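You operate a simulated robot arm through the tools that you are given. There is no shell and no other tool. Be economical: measure what you need, move in short steps, check, and stop when the job is done.

The job below is to be done with a simulated robot arm. You get a single attempt, and the scene is never put back.

## Task
Brush the muddy brown potato clean at speed 3 and put it back.
Fine: switch off before you open the hood; at the end the hood is shut and the knob at 3; the rest ends as it began.
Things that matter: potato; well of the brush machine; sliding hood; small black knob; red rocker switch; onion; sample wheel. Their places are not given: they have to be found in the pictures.

The check looks at the end state, three seconds after you hand in, the way a careful person would. Anything else that was tipped, shoved, dropped, spilled or broken makes it a failure.

## Robot
A 6-joint arm with a two-finger parallel gripper, fixed in place. Base frame: the origin is at the foot of the arm, x ahead of it, y to its left, z up; the work surface is at about z = 900. Readings come in mm, rad, newtons and seconds.
With the tool pointing down near the work surface it reaches from about 240 to 660 mm from the base axis. Its first joint turns from -1.152 to 1.152 rad. Payload 2.9 kg.
The TCP is the grasp point between the finger pads, 30 mm short of the fingertips. In the tool frame z runs along the fingers and y along their closing line. Largest opening 110 mm; finger width 20, thickness 10; the body of the gripper, 48 by 112 mm, starts 55 mm behind the TCP.
Orientation is told as [roll, pitch, yaw] about the base's x, y, z axes, in that order, counted from this pose: with the fingers straight down and closing along the base's y, the tool's x points along the base's -x, its y along +y and its z along -z.

## Interface
- The arm moves only by the tool arm_command. Its argument "steps" is a list of rows, each an object of numbers (a shift or turn left out is 0, a gripper value left out holds the last): "x", "y", "z": the shift along the base's x, y, z in mm; "wx", "wy", "wz": the turn, a rotation vector about the base's x, y, z in rad; "jaw": the gripper command, from -1 (fully open) to 1 (shut), values between in proportion. In form: [{"x": .., "y": .., "z": .., "wx": .., "wy": .., "wz": .., "jaw": ..}, ...]. A call has 1 to 20 rows; each row shifts and turns the commanded pose from where the row before left it. Each row takes 0.2 s and may step no farther than 50 mm and 0.15 rad from the row before; otherwise, or with a gripper value out of range, the whole call is refused. Where a pose cannot be reached the arm comes as near as it can. A force on the tool above 40 N (or 10 N above the force at the start of the call, whichever is more), or a blocked arm, ends the call early, and 0.2 s more pass. The fingers move at their own pace (about 108 mm/s each) and stop on an object; they squeeze with about 32 N. The grip force told is the motor's: it shows also when the fingers shut on nothing. Time passes only in rows, and 0.2 s behind the last, so rows that do not move let the fingers close. It gives the time, the measured TCP pose, the force on the tool (base axes), the opening and the grip force at its end, in the units of the frame above (readings bear some noise), and new pictures: "views" is both (left out), scene, wrist or none.
- Cameras (640 x 400 px; columns grow to the right, rows downward): "scene" is fixed at [70, 425.8, 1397]; the picture's right is [-0.83, -0.56, 0.00], its down [-0.25, 0.37, -0.90] and it looks along [0.51, -0.74, -0.44] (base axes); focal length 282 px, centre (320, 200). "wrist" rides on the gripper at [-36, 0, -57] in the tool frame; the picture's right is [0.00, -1.00, 0.00], its down [0.97, 0.00, -0.24] and it looks along [0.24, 0.00, 0.97] (tool axes); focal length 218 px, centre (320, 200).
- pixel_to_xyz(camera, pixels): for up to 12 pixels [column, row] of the newest picture of that camera ("zoom" is the newest enlarged one), the place [x, y, z] in the base frame of the surface seen there, good to about 2 mm. No time passes.
- close_up(camera, box): a new picture of the part [left, top, right, bottom] of that camera's present view, enlarged. No time passes.
- sign_off(): hands the job in; it is judged then, once.

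Work in short steps. Measure before you move; look again where a grasp or a placing could have gone wrong, and mend it. You have 80 turns and 120 pictures in all, those below and enlarged ones among them. Open the gripper and draw the arm clear of the work before you hand the job in, unless the task says otherwise; then end with one line.

The tools are called after "Request:" by a JSON object that holds its "api" and its "payload". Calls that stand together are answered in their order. arm_command: Moves the arm, as the interface text tells. Its arguments: {"type":"object","properties":{"steps":{"type":"array","items":{"type":"object","properties":{"x":{"type":"number"},"y":{"type":"number"},"z":{"type":"number"},"wx":{"type":"number"},"wy":{"type":"number"},"wz":{"type":"number"},"jaw":{"type":"number"}}}},"views":{"type":"string","enum":["both","scene","wrist","none"]}},"required":["steps"]} The other tools are called the same way: pixel_to_xyz (camera, pixels) gives the place of the surface under pixels of a picture; close_up (camera, box) takes an enlarged picture of a part of a camera's view; sign_off () hands the job in.

At the start:

```text
t: 0.0
tcp_pos: [385.4, -43.5, 1308.1]
tcp_rot: [-0.003, 0.0, 0.0]
ft_force: [0.2, -0.9, 0.4]
finger_gap: 109.8
grasp_force: 0.0
```

scene: 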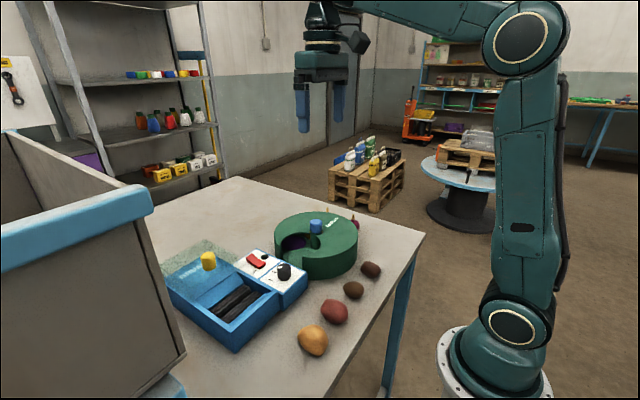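
wrist: 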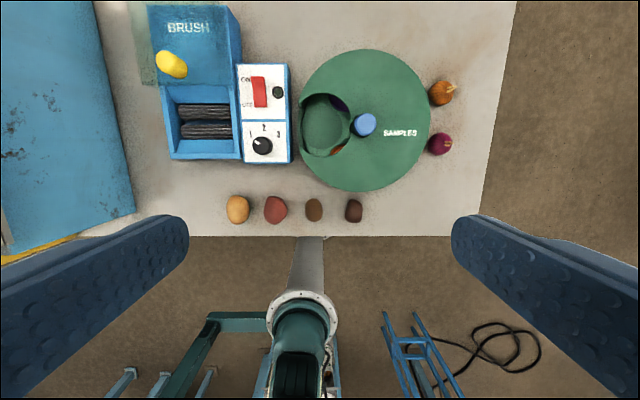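

The wrist view shows the brush machine at (200,90), the sample wheel at (365,120) and four potatoes in row 210. I'll enlarge these areas first.

Request:
{"api": "close_up", "payload": {"camera": "wrist", "box": [130, 0, 300, 170]}}

Request:
{"api": "close_up", "payload": {"camera": "wrist", "box": [290, 40, 470, 230]}}

Request:
{"api": "close_up", "payload": {"camera": "scene", "box": [150, 190, 400, 370]}}

Request:
{"api": "pixel_to_xyz", "payload": {"camera": "wrist", "pixels": [[237, 209], [275, 209], [314, 209], [353, 211], [441, 92], [439, 144], [366, 125], [172, 65], [260, 92], [263, 146], [278, 92], [205, 120]]}}

```text
2.35 times, centred on (215, 85) of wrist
```

zoom: 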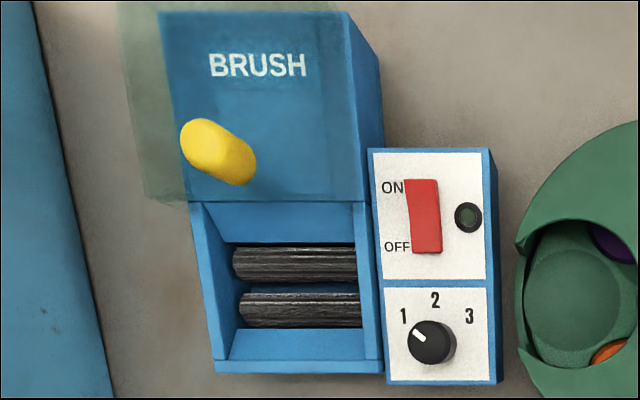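

```text
2.11 times, centred on (380, 135) of wrist
```

zoom: 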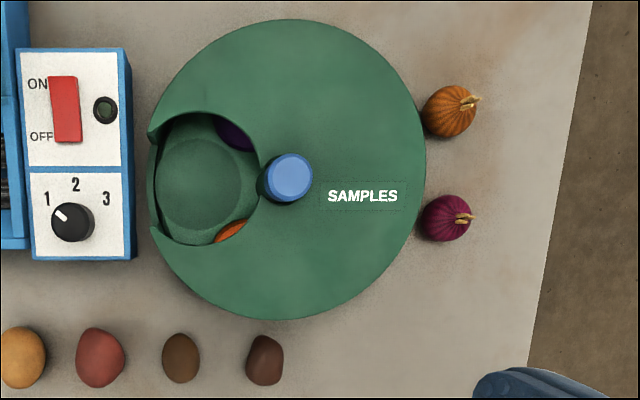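

```text
2.22 times, centred on (275, 280) of scene
```

zoom: 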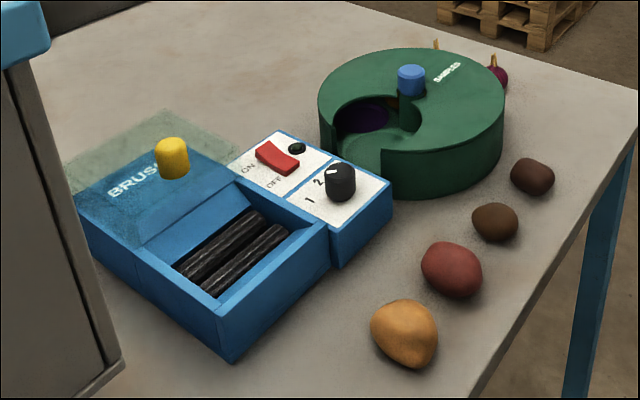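

```text
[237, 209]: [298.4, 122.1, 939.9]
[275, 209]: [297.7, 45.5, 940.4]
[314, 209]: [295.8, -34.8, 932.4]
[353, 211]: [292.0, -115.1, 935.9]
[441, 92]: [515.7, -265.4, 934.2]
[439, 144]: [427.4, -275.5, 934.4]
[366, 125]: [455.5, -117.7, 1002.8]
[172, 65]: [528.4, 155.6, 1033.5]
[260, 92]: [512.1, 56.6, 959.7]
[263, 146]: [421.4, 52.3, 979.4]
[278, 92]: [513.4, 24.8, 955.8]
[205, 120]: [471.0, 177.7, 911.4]
```

The lamp is dark, the knob points to 1 and the hood stands open. Two potatoes are brown, at pixels (314,209) and (353,211), so I'm going lower over the row to tell them apart.

Request:
{"api": "arm_command", "payload": {"steps": [{"x": -30, "y": -10, "z": -40}, {"x": -30, "y": -10, "z": -40}, {"z": -45}, {"z": -45}], "views": "wrist"}}

```text
refused: row 1 steps farther than a row can; nothing moved
```

Row 1 stepped too far, so I'm using smaller steps.

Request:
{"api": "arm_command", "payload": {"steps": [{"x": -20, "y": -10, "z": -40}, {"x": -20, "y": -10, "z": -40}, {"x": -10, "z": -45}, {"z": -45}], "views": "wrist"}}

```text
t: 1.0
tcp_pos: [335.6, -63.0, 1136.3]
tcp_rot: [-0.002, -0.002, 0.0]
ft_force: [0.4, -0.4, 0.3]
finger_gap: 110.1
grasp_force: 0.1
```

wrist: 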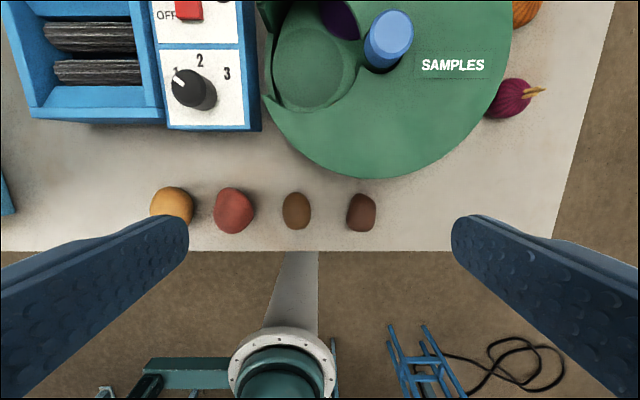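

The brown potatoes are now at (297,210) and (361,212), and I'm enlarging the row and the wheel's window.

Request:
{"api": "close_up", "payload": {"camera": "wrist", "box": [140, 170, 400, 250]}}

Request:
{"api": "close_up", "payload": {"camera": "wrist", "box": [270, 180, 390, 245]}}

Request:
{"api": "close_up", "payload": {"camera": "wrist", "box": [250, 0, 550, 180]}}

```text
2.46 times, centred on (270, 210) of wrist
```

zoom: 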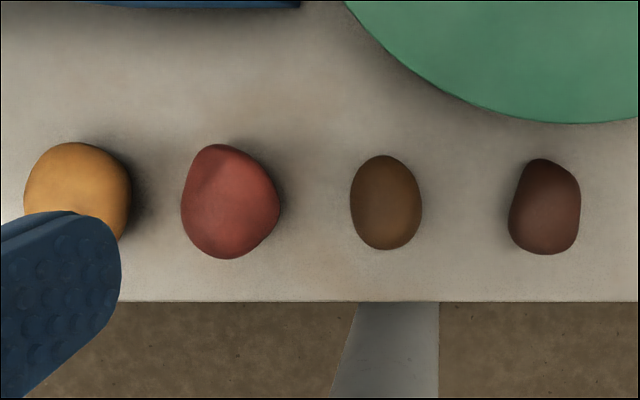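

```text
5.33 times, centred on (330, 212) of wrist
```

zoom: 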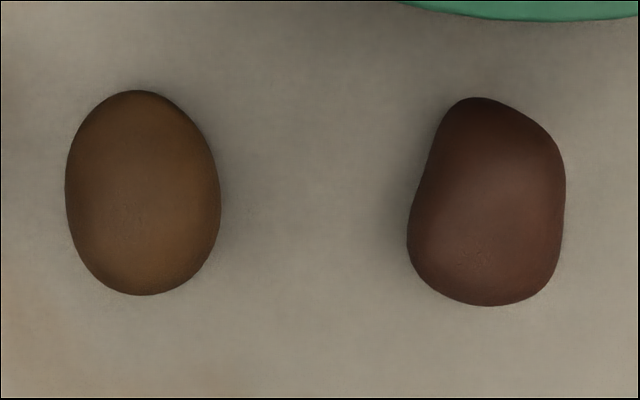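

```text
2.13 times, centred on (400, 90) of wrist
```

zoom: 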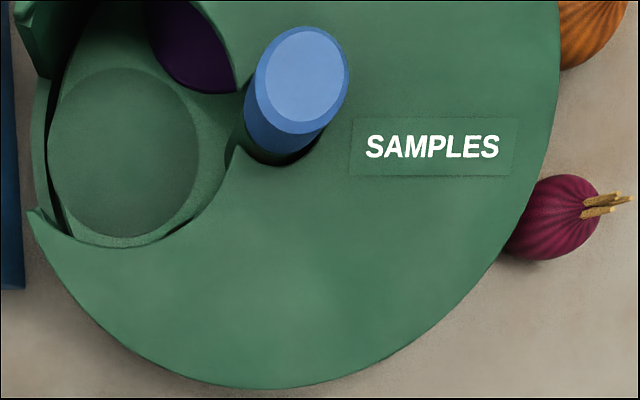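

Potato 3 is plain brown and potato 4 is red-brown, so I'm taking potato 3 at (297,210). I'm measuring it, the table edge and the table near it.

Request:
{"api": "pixel_to_xyz", "payload": {"camera": "wrist", "pixels": [[297, 210], [284, 210], [310, 210], [297, 194], [297, 228], [361, 212], [297, 248], [330, 230], [282, 205], [311, 215], [190, 85], [175, 74]]}}

Request:
{"api": "arm_command", "payload": {"steps": [{"x": 40, "y": 20, "z": 10}, {"x": 35, "y": 35}, {"x": 25, "y": 40}, {"y": 40}, {"y": 20}], "views": "both"}}

```text
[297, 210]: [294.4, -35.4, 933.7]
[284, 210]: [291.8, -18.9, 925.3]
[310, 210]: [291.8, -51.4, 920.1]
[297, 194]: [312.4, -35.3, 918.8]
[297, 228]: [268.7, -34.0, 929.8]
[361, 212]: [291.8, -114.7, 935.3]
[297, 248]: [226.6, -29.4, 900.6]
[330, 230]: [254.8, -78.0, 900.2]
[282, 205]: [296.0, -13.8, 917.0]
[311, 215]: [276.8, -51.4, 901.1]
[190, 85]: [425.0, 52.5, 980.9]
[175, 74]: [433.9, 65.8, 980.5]
```

```text
t: 2.2
tcp_pos: [436.8, 92.5, 1148.9]
tcp_rot: [0.001, -0.001, -0.001]
ft_force: [0.6, 0.7, 0.1]
finger_gap: 109.7
grasp_force: 0.1
```

scene: 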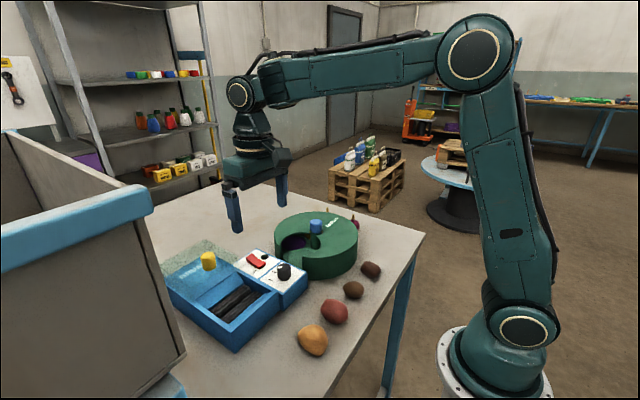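
wrist: 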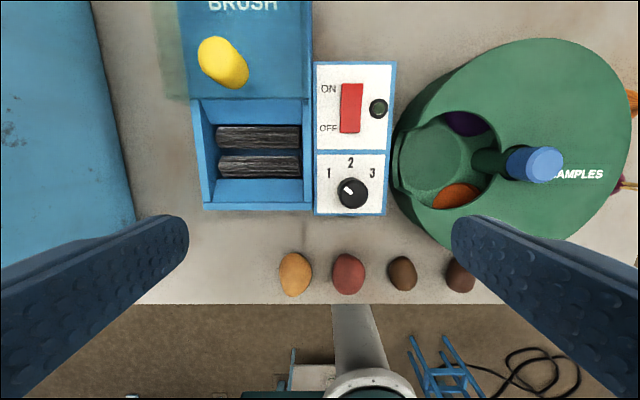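

Now I'm measuring the machine: well walls, rollers, rocker, knob, hood handle and the tall blue thing on the left.

Request:
{"api": "pixel_to_xyz", "payload": {"camera": "wrist", "pixels": [[260, 136], [260, 168], [260, 152], [200, 150], [309, 150], [258, 208], [258, 98], [220, 45], [240, 80], [120, 150], [260, 190], [260, 110]]}}

Request:
{"api": "pixel_to_xyz", "payload": {"camera": "wrist", "pixels": [[351, 90], [350, 126], [355, 108], [351, 189], [346, 185], [365, 170], [378, 107], [385, 205], [210, 60], [240, 62], [270, 60], [170, 60]]}}

Request:
{"api": "close_up", "payload": {"camera": "wrist", "box": [150, 0, 410, 220]}}

```text
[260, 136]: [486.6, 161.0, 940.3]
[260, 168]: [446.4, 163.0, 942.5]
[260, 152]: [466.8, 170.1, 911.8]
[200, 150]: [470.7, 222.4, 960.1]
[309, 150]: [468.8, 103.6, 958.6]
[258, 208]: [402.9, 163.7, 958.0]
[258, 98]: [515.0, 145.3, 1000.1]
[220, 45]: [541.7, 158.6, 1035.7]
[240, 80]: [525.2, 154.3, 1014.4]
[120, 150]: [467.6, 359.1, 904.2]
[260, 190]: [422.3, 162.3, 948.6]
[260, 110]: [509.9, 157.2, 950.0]
```

```text
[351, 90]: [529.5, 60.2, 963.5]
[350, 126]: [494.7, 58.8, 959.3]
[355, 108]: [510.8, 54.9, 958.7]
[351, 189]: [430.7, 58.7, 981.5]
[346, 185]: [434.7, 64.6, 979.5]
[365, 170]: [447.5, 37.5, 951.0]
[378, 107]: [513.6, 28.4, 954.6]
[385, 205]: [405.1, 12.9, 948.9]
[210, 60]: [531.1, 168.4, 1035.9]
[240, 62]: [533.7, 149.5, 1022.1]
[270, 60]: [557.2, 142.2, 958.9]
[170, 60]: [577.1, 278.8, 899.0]
```

```text
1.82 times, centred on (280, 110) of wrist
```

zoom: 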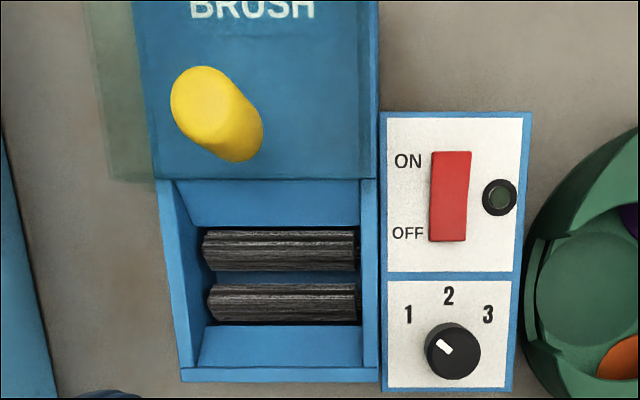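

Knob centre is about (429,57) with its top at 980, and the panel is near z=950. I set the speed first with everything off: half-close the jaw, yaw ahead by about 0.75 and hover over the knob.

Request:
{"api": "arm_command", "payload": {"steps": [{"x": -8, "y": -15, "z": -30, "wz": 0.15, "jaw": -0.1}, {"y": -20, "z": -30, "wz": 0.15}, {"z": -35, "wz": 0.15}, {"z": -20, "wz": 0.15}, {"wz": 0.15}, {}], "views": "both"}}

```text
t: 3.6
tcp_pos: [425.5, 55.1, 1034.1]
tcp_rot: [0.0, 0.001, 0.751]
ft_force: [0.1, 0.7, 0.2]
finger_gap: 60.2
grasp_force: 0.1
```

scene: 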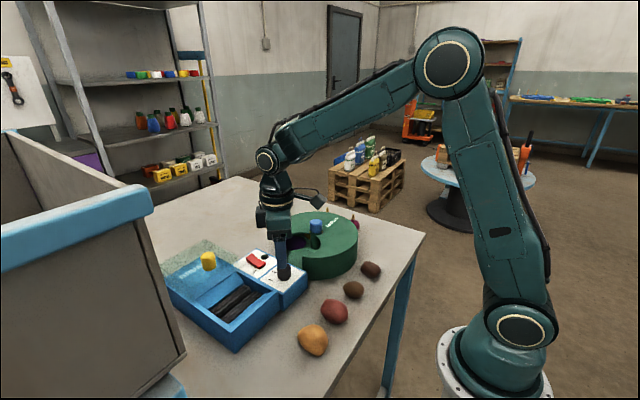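
wrist: 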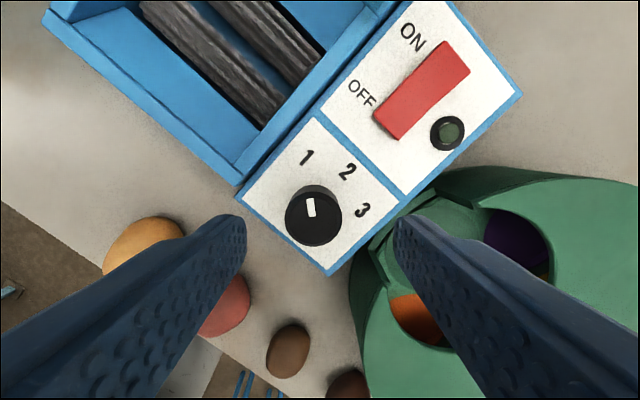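

The indicator points at about +45° (to 1), and the knob top is at (313,216). I'm measuring it and the digits.

Request:
{"api": "pixel_to_xyz", "payload": {"camera": "wrist", "pixels": [[313, 220], [288, 220], [338, 220], [313, 240], [313, 198], [310, 200], [312, 215], [306, 158], [346, 172], [362, 210]]}}

```text
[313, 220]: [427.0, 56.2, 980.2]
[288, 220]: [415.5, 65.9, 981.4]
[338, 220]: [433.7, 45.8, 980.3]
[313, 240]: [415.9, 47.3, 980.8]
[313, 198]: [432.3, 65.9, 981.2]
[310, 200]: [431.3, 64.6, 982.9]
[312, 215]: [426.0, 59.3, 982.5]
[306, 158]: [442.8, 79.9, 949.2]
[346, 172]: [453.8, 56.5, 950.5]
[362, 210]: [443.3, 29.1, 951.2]
```

Knob centre is about (426,56), the digits sit at about ±55°, and I'm already above it. I descend and close.

Request:
{"api": "arm_command", "payload": {"steps": [{"z": -25}, {"z": -21}, {}, {"jaw": 1}, {}, {}], "views": "wrist"}}

```text
t: 5.0
tcp_pos: [425.3, 59.2, 989.8]
tcp_rot: [0.003, 0.004, 0.755]
ft_force: [-24.0, 26.5, 1.8]
finger_gap: 31.4
grasp_force: 45.3
```

wrist: 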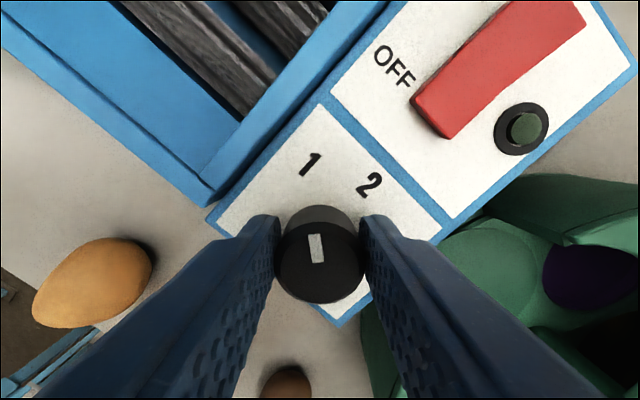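

The knob is gripped, with a side force of (-24,26) N. I ease the command along it by 3 mm to centre the grip.

Request:
{"api": "arm_command", "payload": {"steps": [{"x": -2, "y": 2.5}, {}], "views": "none"}}

```text
t: 5.6
tcp_pos: [425.5, 58.0, 987.5]
tcp_rot: [0.001, -0.002, 0.75]
ft_force: [-12.4, 13.9, -2.1]
finger_gap: 31.2
grasp_force: 44.8
```

The force halved, so I shift the same again and then begin turning clockwise.

Request:
{"api": "arm_command", "payload": {"steps": [{"x": -1.8, "y": 2}, {}, {"wz": -0.1}, {"wz": -0.1}, {"wz": -0.1}, {}], "views": "wrist"}}

```text
t: 7.0
tcp_pos: [425.1, 59.3, 989.1]
tcp_rot: [-0.005, -0.004, 0.444]
ft_force: [18.4, -23.0, -1.5]
finger_gap: 31.1
grasp_force: 45.1
```

wrist: 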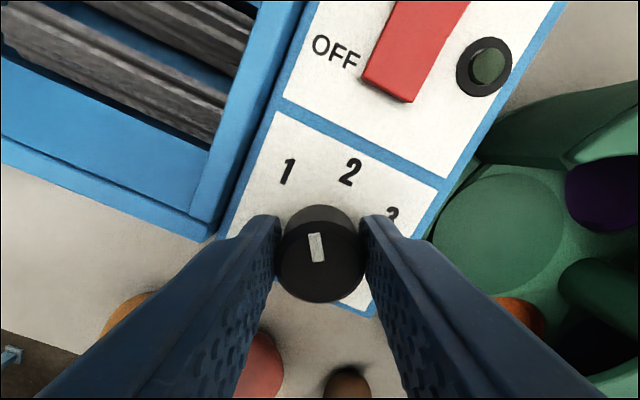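

The knob turns with the fingers. I correct the side force a little and turn on by 0.8.

Request:
{"api": "arm_command", "payload": {"steps": [{"x": 1.7, "y": -2.2}, {"wz": -0.12}, {"wz": -0.12}, {"wz": -0.12}, {"wz": -0.12}, {"wz": -0.12}, {}], "views": "wrist"}}

```text
t: 8.6
tcp_pos: [426.0, 55.2, 989.0]
tcp_rot: [-0.004, -0.001, -0.157]
ft_force: [6.8, -26.3, 24.0]
finger_gap: 31.4
grasp_force: 44.6
```

wrist: 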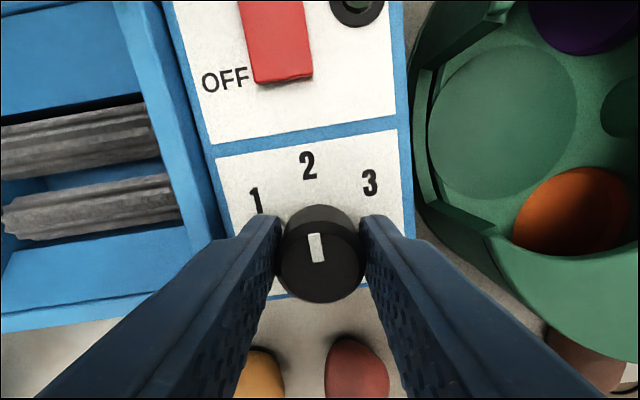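

The knob now points near 2. I correct by about 2 mm along the force and keep turning.

Request:
{"api": "arm_command", "payload": {"steps": [{"x": 0.5, "y": -2, "z": 1}, {"wz": -0.12}, {"wz": -0.12}, {"wz": -0.12}, {"wz": -0.12}, {}], "views": "wrist"}}

```text
t: 10.0
tcp_pos: [425.3, 53.5, 988.5]
tcp_rot: [-0.004, 0.0, -0.638]
ft_force: [5.7, -25.8, 9.0]
finger_gap: 31.1
grasp_force: 44.7
```

wrist: 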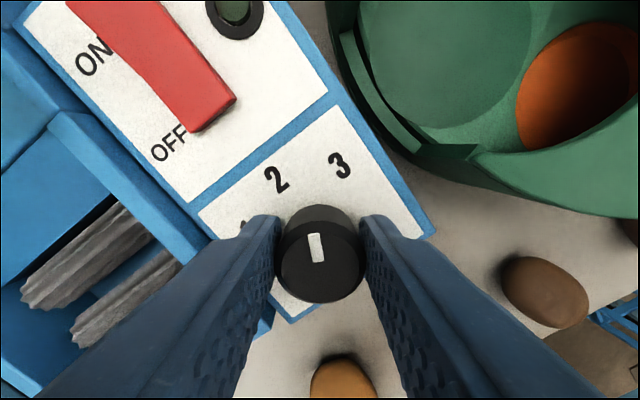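

The indicator is between 2 and 3; another half radian of turning.

Request:
{"api": "arm_command", "payload": {"steps": [{"y": -1.5}, {"wz": -0.12}, {"wz": -0.12}, {"wz": -0.12}, {"wz": -0.12}, {}], "views": "wrist"}}

```text
t: 11.4
tcp_pos: [424.1, 53.4, 987.5]
tcp_rot: [-0.007, 0.002, -1.115]
ft_force: [-21.0, -24.3, 13.1]
finger_gap: 31.4
grasp_force: 44.6
```

wrist: 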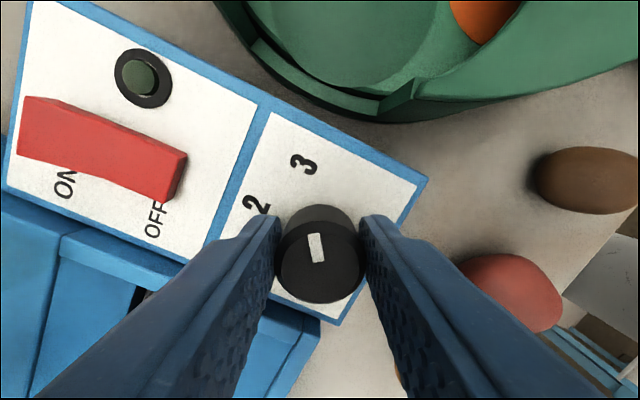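

The indicator points at 3. I release and rise to check it.

Request:
{"api": "arm_command", "payload": {"steps": [{"wz": -0.05}, {}, {"jaw": -0.1}, {}, {"z": 40}, {"z": 40}], "views": "wrist"}}

Request:
{"api": "pixel_to_xyz", "payload": {"camera": "wrist", "pixels": [[320, 200]]}}

```text
t: 12.8
tcp_pos: [424.2, 54.1, 1070.3]
tcp_rot: [-0.003, 0.0, -1.161]
ft_force: [0.6, -0.4, -0.4]
finger_gap: 60.5
grasp_force: 0.0
```

wrist: 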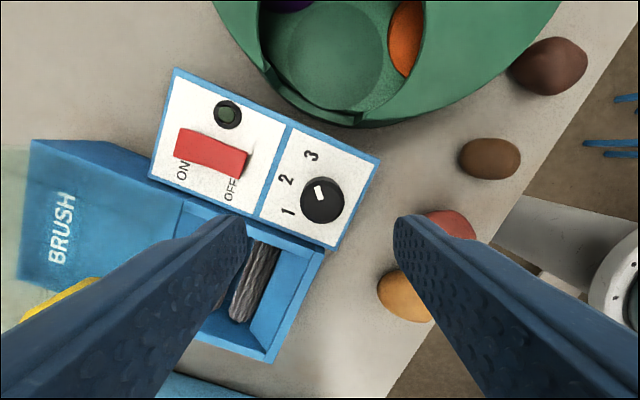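

```text
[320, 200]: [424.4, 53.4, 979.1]
```

The knob sits at 3. Now I yaw back to 0 and go over the brown potato at (291,-35).

Request:
{"api": "arm_command", "payload": {"steps": [{"x": -16, "y": -11, "wz": 0.145}, {"x": -16, "y": -11, "wz": 0.145}, {"x": -16, "y": -11, "wz": 0.145}, {"x": -16, "y": -11, "wz": 0.145}, {"x": -16, "y": -11, "wz": 0.145}, {"x": -17, "y": -11, "wz": 0.145}, {"x": -17, "y": -12, "wz": 0.145}, {"x": -17, "y": -12, "wz": 0.145}, {"z": -40}, {}], "views": "wrist"}}

```text
t: 15.0
tcp_pos: [295.0, -36.4, 1026.9]
tcp_rot: [0.0, 0.0, 0.0]
ft_force: [0.6, -0.5, 0.4]
finger_gap: 60.5
grasp_force: 0.0
```

wrist: 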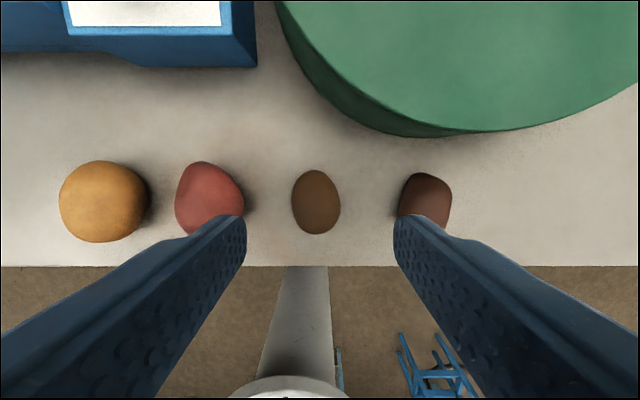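

Request:
{"api": "pixel_to_xyz", "payload": {"camera": "wrist", "pixels": [[316, 202], [294, 202], [338, 202], [316, 173], [316, 231], [305, 185], [328, 220], [300, 215], [332, 190]]}}

```text
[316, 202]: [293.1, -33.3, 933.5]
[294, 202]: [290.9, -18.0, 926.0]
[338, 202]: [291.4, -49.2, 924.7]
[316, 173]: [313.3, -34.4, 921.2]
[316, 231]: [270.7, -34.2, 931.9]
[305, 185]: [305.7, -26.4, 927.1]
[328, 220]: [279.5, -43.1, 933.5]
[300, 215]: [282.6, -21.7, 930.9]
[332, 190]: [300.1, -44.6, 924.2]
```

The potato centre is about (291.5,-34) with its top near 934. I go down to z≈934 and close on it.

Request:
{"api": "arm_command", "payload": {"steps": [{"x": -3, "y": 2.3, "z": -30}, {"z": -40}, {"z": -22}, {}, {"jaw": 1}, {}, {}], "views": "both"}}

```text
t: 16.6
tcp_pos: [292.3, -32.9, 936.6]
tcp_rot: [-0.002, -0.001, -0.003]
ft_force: [0.7, 0.6, 0.0]
finger_gap: 37.8
grasp_force: 32.6
```

scene: 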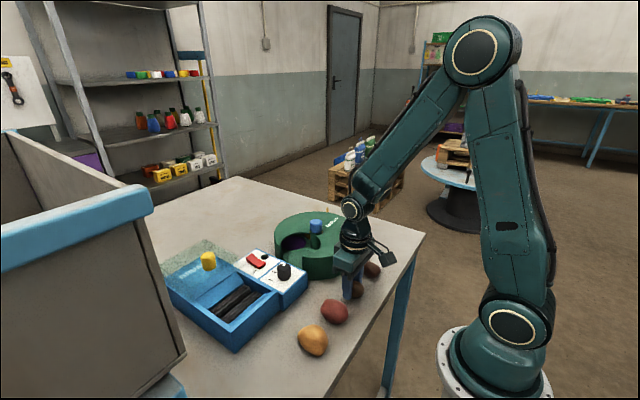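
wrist: 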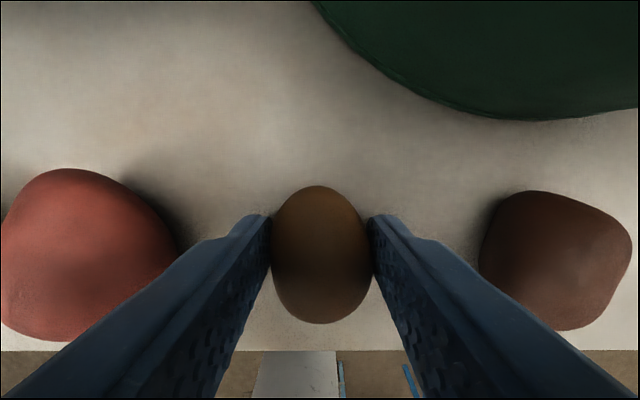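

The potato is held (gap 37.8). Before going near the yellow handle, I check what sticks out of the gripper around (360,250) in the scene view.

Request:
{"api": "arm_command", "payload": {"steps": [{"z": 40}, {"z": 45}, {"z": 40}, {"z": 40}], "views": "none"}}

Request:
{"api": "close_up", "payload": {"camera": "scene", "box": [300, 120, 440, 300]}}

```text
t: 17.6
tcp_pos: [292.7, -32.9, 1101.3]
tcp_rot: [0.0, 0.001, -0.003]
ft_force: [0.2, -0.8, -0.4]
finger_gap: 37.9
grasp_force: 32.3
```

```text
2.22 times, centred on (370, 210) of scene
```

zoom: 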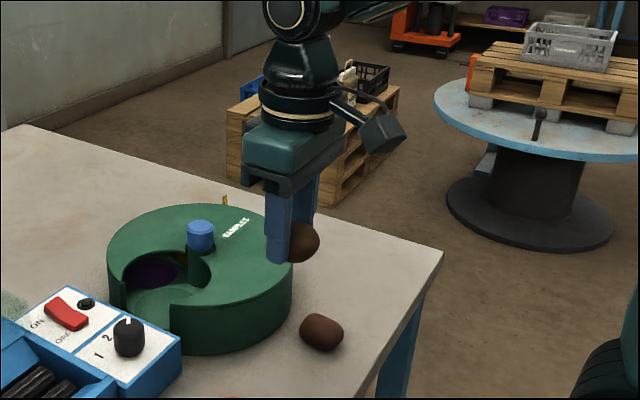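

Nothing reaches out on the +x side at body height. I carry the potato to above the well at (465,163).

Request:
{"api": "arm_command", "payload": {"steps": [{"x": 20, "y": 40}, {"x": 20, "y": 40}, {"x": 25, "y": 40}, {"x": 28, "y": 38}, {"x": 28, "y": 38}, {"x": 30}, {"x": 22}, {"z": -30}, {}], "views": "both"}}

```text
t: 19.6
tcp_pos: [466.3, 162.9, 1070.9]
tcp_rot: [-0.001, 0.0, -0.002]
ft_force: [0.4, 0.0, -0.2]
finger_gap: 37.9
grasp_force: 32.4
```

scene: 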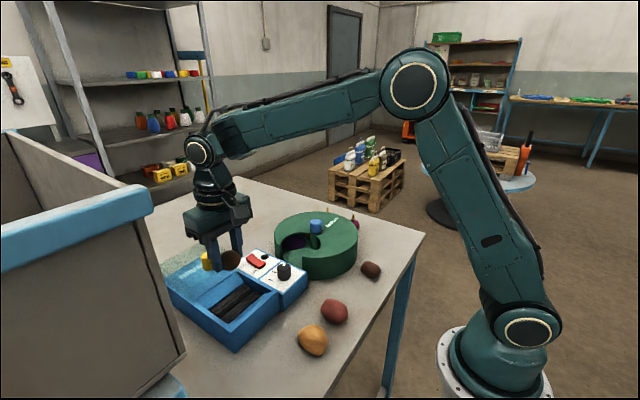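
wrist: 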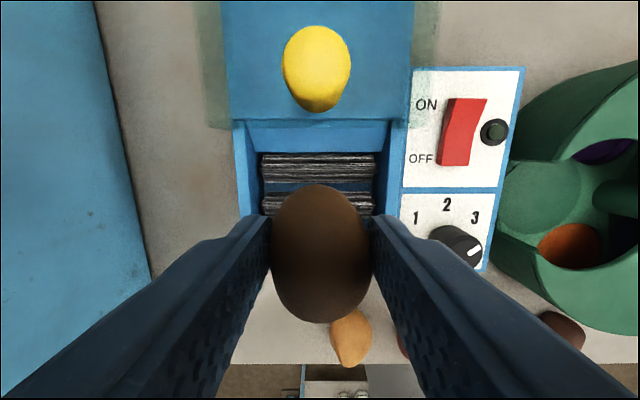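

Over the well, I check the inner wall y range and the handle's place before lowering.

Request:
{"api": "pixel_to_xyz", "payload": {"camera": "wrist", "pixels": [[240, 180], [250, 200], [396, 170], [382, 200], [262, 165], [374, 165], [318, 40], [318, 105], [284, 65], [350, 65], [318, 70], [228, 126]]}}

Request:
{"api": "arm_command", "payload": {"steps": [{"z": -30}, {"z": -30}, {"z": -20}, {}], "views": "both"}}

```text
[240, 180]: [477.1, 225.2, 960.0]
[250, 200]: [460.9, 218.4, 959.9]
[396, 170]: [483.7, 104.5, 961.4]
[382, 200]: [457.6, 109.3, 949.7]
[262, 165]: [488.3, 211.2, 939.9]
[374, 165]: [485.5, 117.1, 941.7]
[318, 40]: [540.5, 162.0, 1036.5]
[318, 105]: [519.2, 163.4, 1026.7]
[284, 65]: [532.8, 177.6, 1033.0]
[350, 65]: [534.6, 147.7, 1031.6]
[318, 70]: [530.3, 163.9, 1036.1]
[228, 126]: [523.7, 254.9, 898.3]
```

```text
t: 20.6
tcp_pos: [465.0, 162.6, 991.6]
tcp_rot: [0.001, 0.001, -0.001]
ft_force: [-0.1, -0.1, -1.6]
finger_gap: 38.1
grasp_force: 32.2
```

scene: 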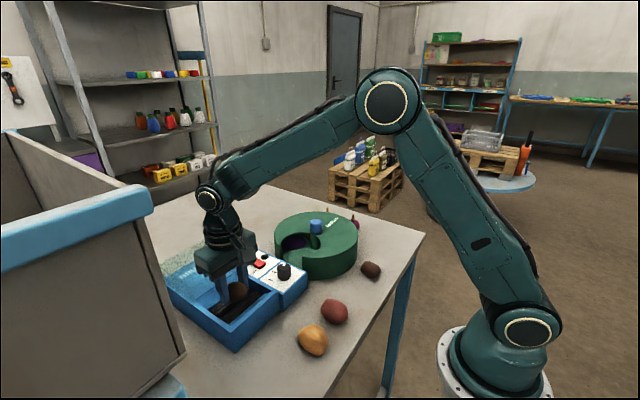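
wrist: 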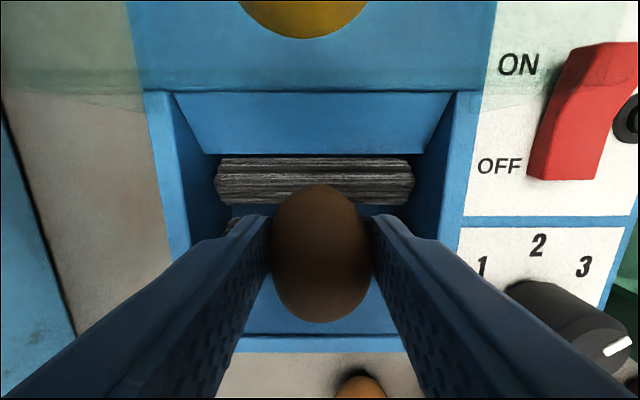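

The potato is over the rollers, with wall clearance on both sides. I lower in small steps while watching the force.

Request:
{"api": "arm_command", "payload": {"steps": [{"z": -6}, {"z": -4}, {"z": -3}, {"z": -3}, {}], "views": "none"}}

```text
t: 21.8
tcp_pos: [465.9, 162.8, 976.1]
tcp_rot: [0.002, -0.004, -0.001]
ft_force: [3.9, 3.2, 13.7]
finger_gap: 37.7
grasp_force: 31.8
```

Contact was felt (13.7 N up), so the potato rests on the rollers. I ease up 1 mm, release and rise.

Request:
{"api": "arm_command", "payload": {"steps": [{"z": 1}, {"jaw": 0.0}, {}, {"z": 15}, {"z": 40}, {"z": 40}, {"z": 30}], "views": "both"}}

```text
t: 23.4
tcp_pos: [465.2, 162.0, 1100.9]
tcp_rot: [-0.002, -0.001, -0.002]
ft_force: [0.2, -0.1, -0.4]
finger_gap: 55.0
grasp_force: 0.0
```

scene: 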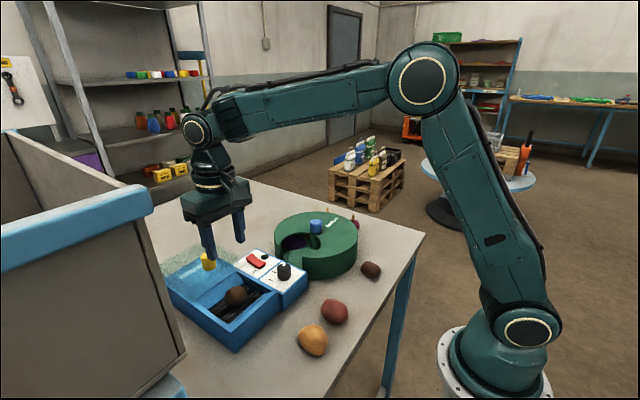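
wrist: 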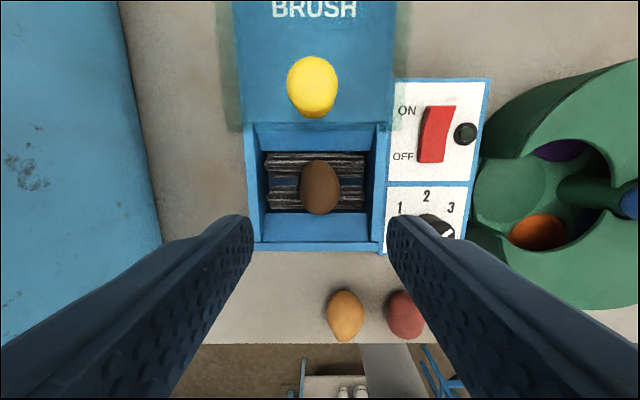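

The potato lies on the rollers. Next I grip the yellow hood handle at (534,162.5), top 1036.

Request:
{"api": "arm_command", "payload": {"steps": [{"x": 35}, {"x": 34, "y": 0.5}, {"z": -30}, {"z": -32}, {}, {"jaw": 1}, {}, {}], "views": "both"}}

```text
t: 25.2
tcp_pos: [535.0, 165.4, 1038.7]
tcp_rot: [-0.001, -0.003, 0.003]
ft_force: [-0.5, 23.9, -5.4]
finger_gap: 27.5
grasp_force: 45.0
```

scene: 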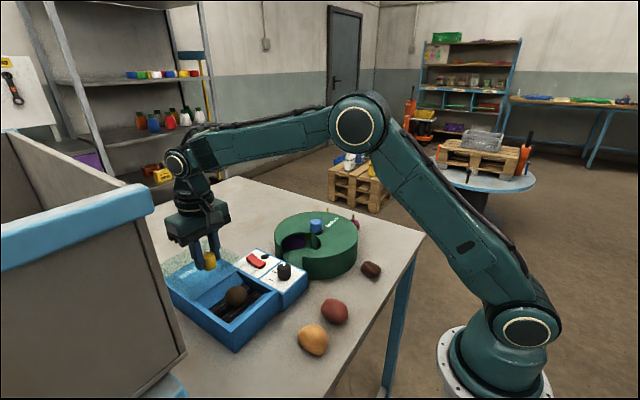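
wrist: 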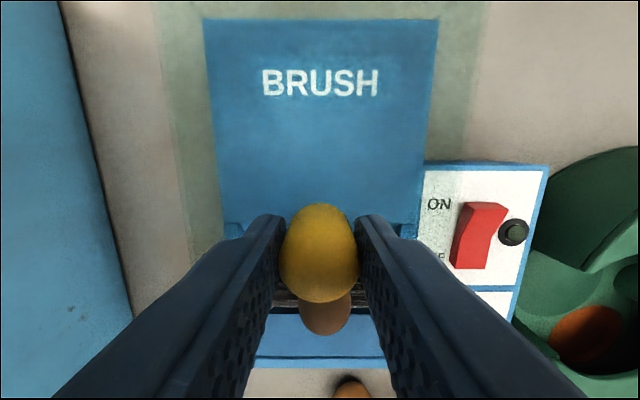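

The handle is gripped, with 24 N sideways in +y. I recentre by 3 mm and slide the hood toward -x.

Request:
{"api": "arm_command", "payload": {"steps": [{"y": 3.5}, {}, {"x": -10}, {"x": -12}, {"x": -12}, {"x": -12}, {"x": -12}, {}], "views": "scene"}}

```text
t: 27.0
tcp_pos: [475.7, 165.6, 1039.1]
tcp_rot: [-0.001, 0.006, -0.003]
ft_force: [-0.9, -15.3, -17.6]
finger_gap: 27.4
grasp_force: 45.0
```

scene: 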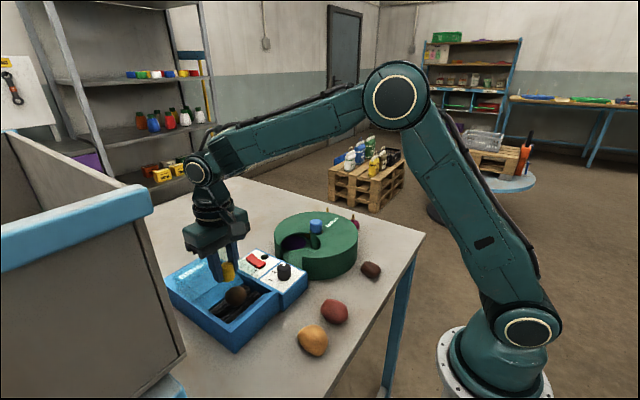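

The hood slides freely, 60 mm so far. I carry on until it is shut or meets a stop.

Request:
{"api": "arm_command", "payload": {"steps": [{"y": -1.5}, {"x": -12}, {"x": -12}, {"x": -12}, {"x": -8}, {}], "views": "both"}}

```text
t: 28.4
tcp_pos: [432.3, 165.4, 1038.7]
tcp_rot: [-0.003, 0.0, -0.003]
ft_force: [-0.5, -16.7, -20.1]
finger_gap: 27.6
grasp_force: 44.7
```

scene: 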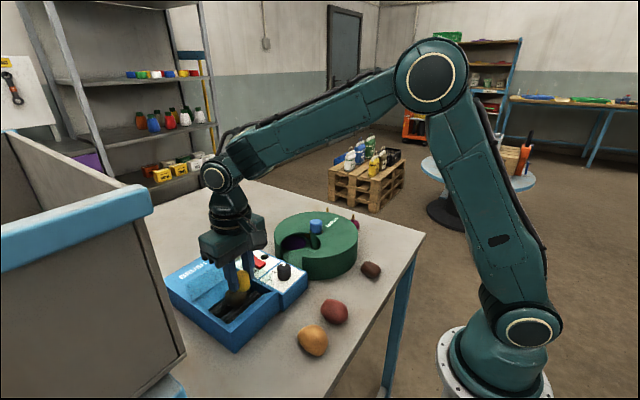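
wrist: 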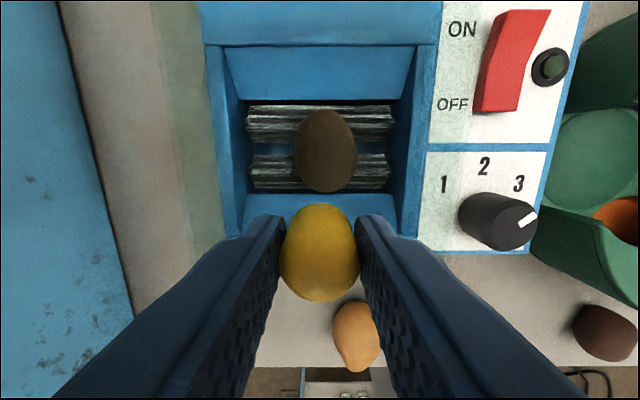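

The front edge is near x≈413 and the well front is about 400. I slide on in small steps.

Request:
{"api": "arm_command", "payload": {"steps": [{"x": -5}, {"x": -5}, {"x": -5}, {"x": -4}, {}], "views": "none"}}

```text
t: 29.6
tcp_pos: [413.4, 165.5, 1043.2]
tcp_rot: [0.001, -0.009, -0.004]
ft_force: [24.6, -11.7, 16.2]
finger_gap: 27.4
grasp_force: 45.1
```

There is 24.6 N against the motion, so the hood has met its end stop. I let go, rise and look.

Request:
{"api": "arm_command", "payload": {"steps": [{"x": 2}, {"jaw": -0.1}, {}, {"z": 40}, {"z": 40}, {"x": 20, "y": -40}], "views": "both"}}

Request:
{"api": "close_up", "payload": {"camera": "scene", "box": [150, 220, 320, 360]}}

```text
t: 31.0
tcp_pos: [435.3, 123.8, 1120.2]
tcp_rot: [-0.002, 0.001, 0.001]
ft_force: [-0.1, -0.3, 0.4]
finger_gap: 60.2
grasp_force: 0.0
```

scene: 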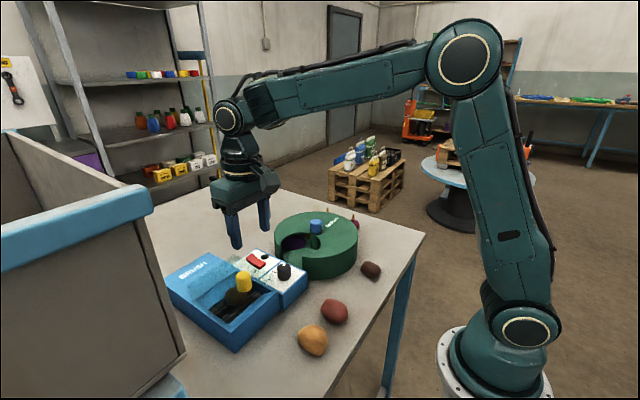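
wrist: 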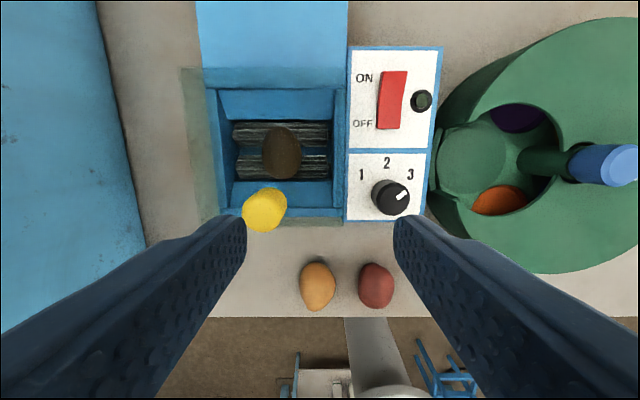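

```text
2.86 times, centred on (235, 290) of scene
```

zoom: 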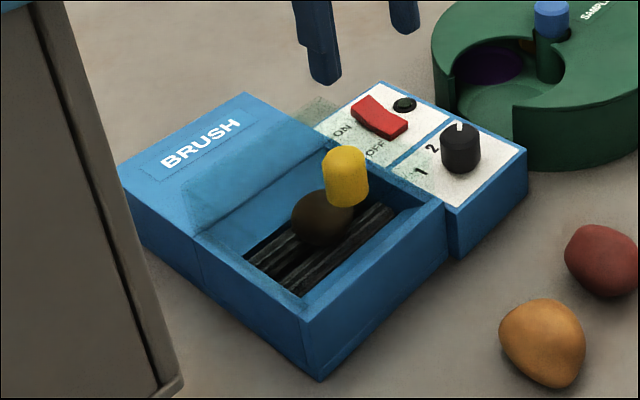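

The hood is shut over the well and the knob is at 3. I'm measuring the rocker before pressing its raised ON end.

Request:
{"api": "pixel_to_xyz", "payload": {"camera": "wrist", "pixels": [[393, 73], [391, 85], [390, 100], [389, 115], [388, 126], [380, 100], [404, 95], [412, 70], [412, 120], [345, 190], [330, 75], [264, 200]]}}

Request:
{"api": "close_up", "payload": {"camera": "wrist", "box": [330, 30, 460, 140]}}

```text
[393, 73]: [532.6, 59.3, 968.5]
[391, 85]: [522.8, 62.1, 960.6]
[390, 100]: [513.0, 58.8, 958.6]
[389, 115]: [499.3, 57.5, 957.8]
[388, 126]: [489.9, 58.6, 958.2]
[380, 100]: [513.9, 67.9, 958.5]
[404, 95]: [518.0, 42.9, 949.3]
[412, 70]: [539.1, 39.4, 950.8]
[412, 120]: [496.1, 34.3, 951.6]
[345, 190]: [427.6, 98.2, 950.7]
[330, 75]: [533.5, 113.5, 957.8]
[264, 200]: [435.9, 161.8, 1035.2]
```

```text
3.64 times, centred on (395, 85) of wrist
```

zoom: 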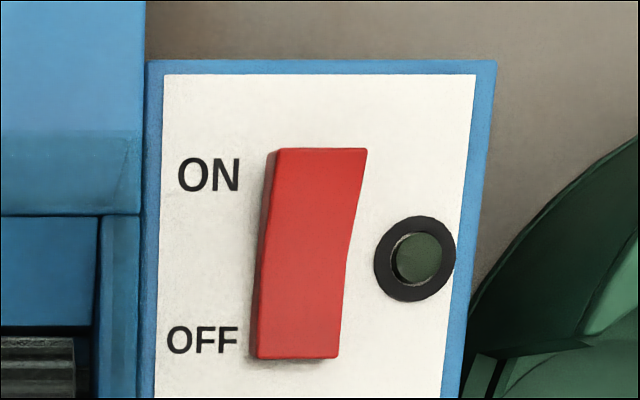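

The handle top reads x≈436, so it stopped there and the fingers slid on. I check the hood's edges.

Request:
{"api": "close_up", "payload": {"camera": "wrist", "box": [170, 50, 360, 240]}}

Request:
{"api": "pixel_to_xyz", "payload": {"camera": "wrist", "pixels": [[300, 222], [310, 218], [200, 218], [260, 215], [260, 227], [250, 210], [284, 210], [270, 192], [190, 100], [300, 72], [300, 214]]}}

```text
2.11 times, centred on (265, 145) of wrist
```

zoom: 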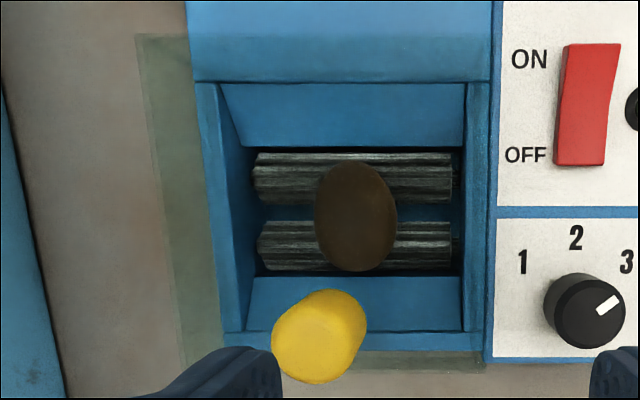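

```text
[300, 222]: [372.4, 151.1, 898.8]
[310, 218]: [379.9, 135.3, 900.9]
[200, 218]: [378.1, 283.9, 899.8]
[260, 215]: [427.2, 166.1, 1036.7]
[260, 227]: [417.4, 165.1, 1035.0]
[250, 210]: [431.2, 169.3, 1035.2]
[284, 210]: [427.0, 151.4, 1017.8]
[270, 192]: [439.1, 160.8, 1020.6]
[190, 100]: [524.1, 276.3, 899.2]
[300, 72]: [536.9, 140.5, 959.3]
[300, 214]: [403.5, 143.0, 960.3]
```

The handle centre is near x≈428. To be sure it is at its stop, I push it gently from behind with shut fingers.

Request:
{"api": "arm_command", "payload": {"steps": [{"x": 20, "y": 20, "jaw": 1}, {"x": 20, "y": 20}, {"z": -40}, {"z": -41}, {"x": -10}, {"x": -8}, {"x": -4}, {"x": -3}, {}], "views": "wrist"}}

```text
t: 33.0
tcp_pos: [451.9, 165.3, 1039.1]
tcp_rot: [-0.001, 0.0, -0.002]
ft_force: [0.1, 0.4, -0.2]
finger_gap: 0.3
grasp_force: 31.6
```

wrist: 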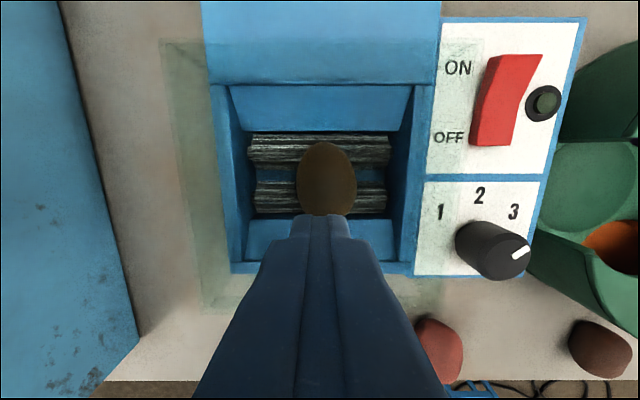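

Not touching yet. I push a little farther in small steps.

Request:
{"api": "arm_command", "payload": {"steps": [{"x": -3}, {"x": -3}, {"x": -3}, {"x": -3}, {}], "views": "none"}}

```text
t: 33.8
tcp_pos: [448.4, 165.9, 1040.3]
tcp_rot: [0.005, -0.022, -0.009]
ft_force: [9.7, 0.3, -2.8]
finger_gap: 0.0
grasp_force: 31.7
stopped in row 3: the force on the tool passed its limit (the readings are from after the stop); the commanded pose is now the measured one
```

It stopped hard against the handle, so the hood is fully shut. Now I rise and go over the rocker's ON end at (528,59).

Request:
{"api": "arm_command", "payload": {"steps": [{"x": 5, "z": 20}, {"z": 30}, {"x": 25, "y": -40}, {"x": 25, "y": -40}, {"x": 25, "y": -27}, {"z": -40}, {"z": -35}, {}], "views": "wrist"}}

```text
t: 35.6
tcp_pos: [526.7, 58.6, 1014.3]
tcp_rot: [0.003, -0.017, -0.007]
ft_force: [0.0, -0.1, 0.4]
finger_gap: 0.0
grasp_force: 31.9
```

wrist: 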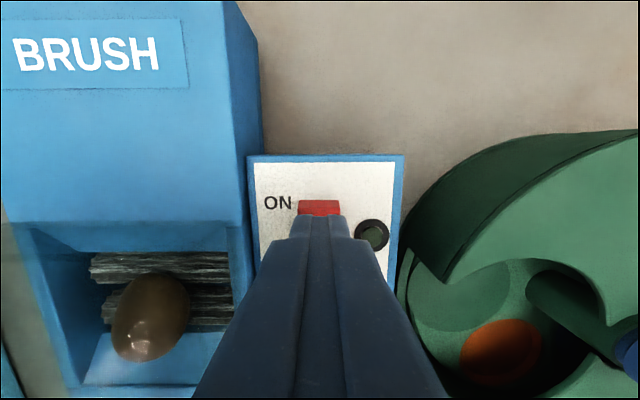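

The fingertips are over the ON end. I press down in small steps and hold, correcting the slight tilt.

Request:
{"api": "arm_command", "payload": {"steps": [{"x": 2, "z": -8, "wy": 0.017, "wz": 0.007}, {"z": -6}, {"z": -4}, {"z": -3}, {"z": -3}, {}], "views": "wrist"}}

```text
t: 37.0
tcp_pos: [528.3, 57.5, 991.2]
tcp_rot: [0.002, -0.001, 0.001]
ft_force: [-0.2, 0.0, -0.9]
finger_gap: 0.1
grasp_force: 32.1
```

wrist: 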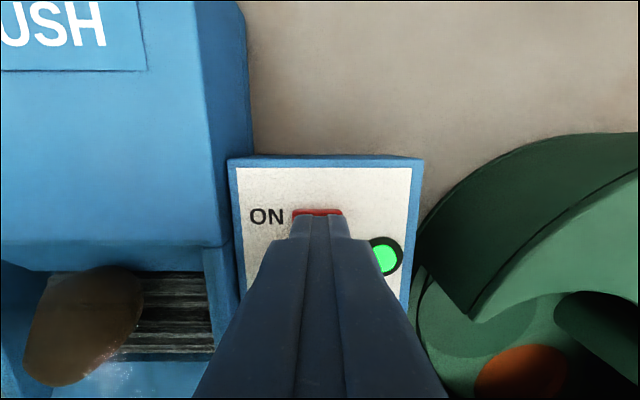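

The lamp is green, so the machine runs. I rise, hover above the OFF end, wait and watch the potato.

Request:
{"api": "arm_command", "payload": {"steps": [{"z": 30}, {"z": 30}, {"x": -30, "z": 20}, {}, {}, {}, {}, {}, {}, {}], "views": "wrist"}}

Request:
{"api": "close_up", "payload": {"camera": "scene", "box": [150, 220, 320, 360]}}

```text
t: 39.2
tcp_pos: [499.9, 58.5, 1070.3]
tcp_rot: [0.004, -0.001, 0.001]
ft_force: [-0.3, -0.7, -0.9]
finger_gap: 0.3
grasp_force: 31.9
```

wrist: 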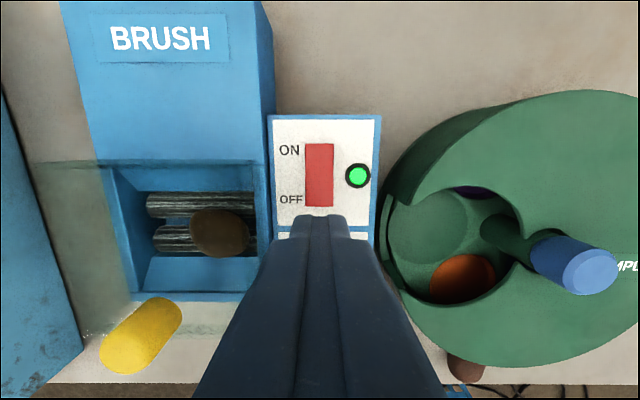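

```text
2.86 times, centred on (235, 290) of scene
```

zoom: 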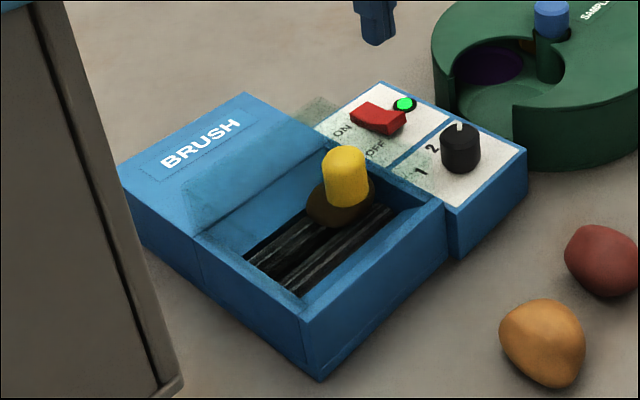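

The potato is turning but still brown; I wait about 4 s more.

Request:
{"api": "arm_command", "payload": {"steps": [{}, {}, {}, {}, {}, {}, {}, {}, {}, {}, {}, {}, {}, {}, {}, {}, {}, {}, {}, {}], "views": "wrist"}}

Request:
{"api": "close_up", "payload": {"camera": "wrist", "box": [100, 130, 300, 300]}}

```text
t: 43.4
tcp_pos: [499.1, 58.7, 1070.5]
tcp_rot: [0.003, 0.001, 0.0]
ft_force: [0.2, 0.1, -0.2]
finger_gap: 0.0
grasp_force: 31.9
```

wrist: 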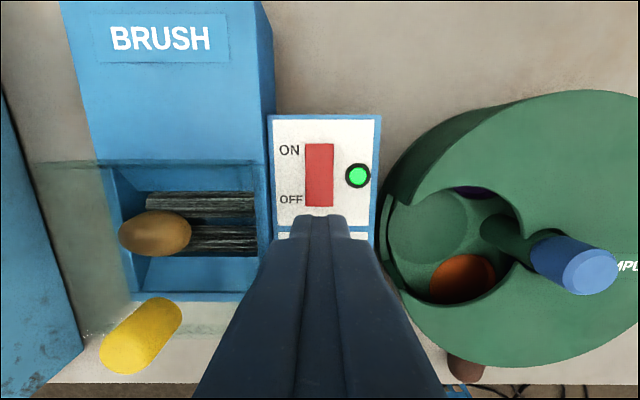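

```text
2.35 times, centred on (200, 215) of wrist
```

zoom: 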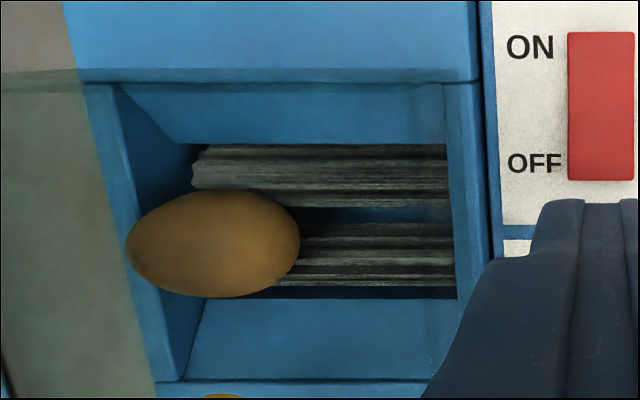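

It is growing lighter at about 6 s of running, and the clean colour should be near the ochre potato's. I keep brushing.

Request:
{"api": "arm_command", "payload": {"steps": [{}, {}, {}, {}, {}, {}, {}, {}, {}, {}, {}, {}, {}, {}, {}, {}, {}, {}, {}, {}], "views": "wrist"}}

Request:
{"api": "close_up", "payload": {"camera": "wrist", "box": [100, 130, 300, 300]}}

```text
t: 47.6
tcp_pos: [499.6, 58.0, 1070.9]
tcp_rot: [0.004, 0.0, 0.0]
ft_force: [1.3, -0.2, -0.7]
finger_gap: 0.0
grasp_force: 31.5
```

wrist: 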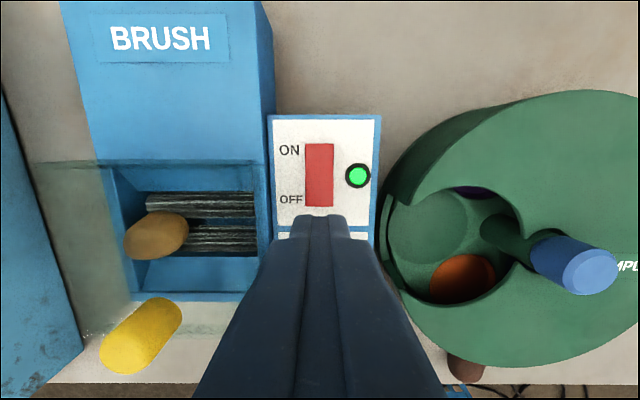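

```text
2.35 times, centred on (200, 215) of wrist
```

zoom: 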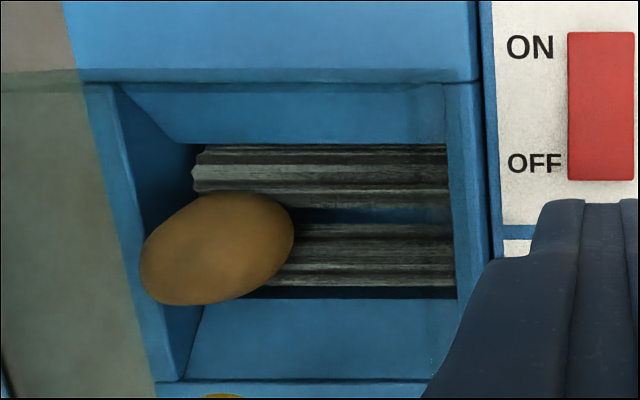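

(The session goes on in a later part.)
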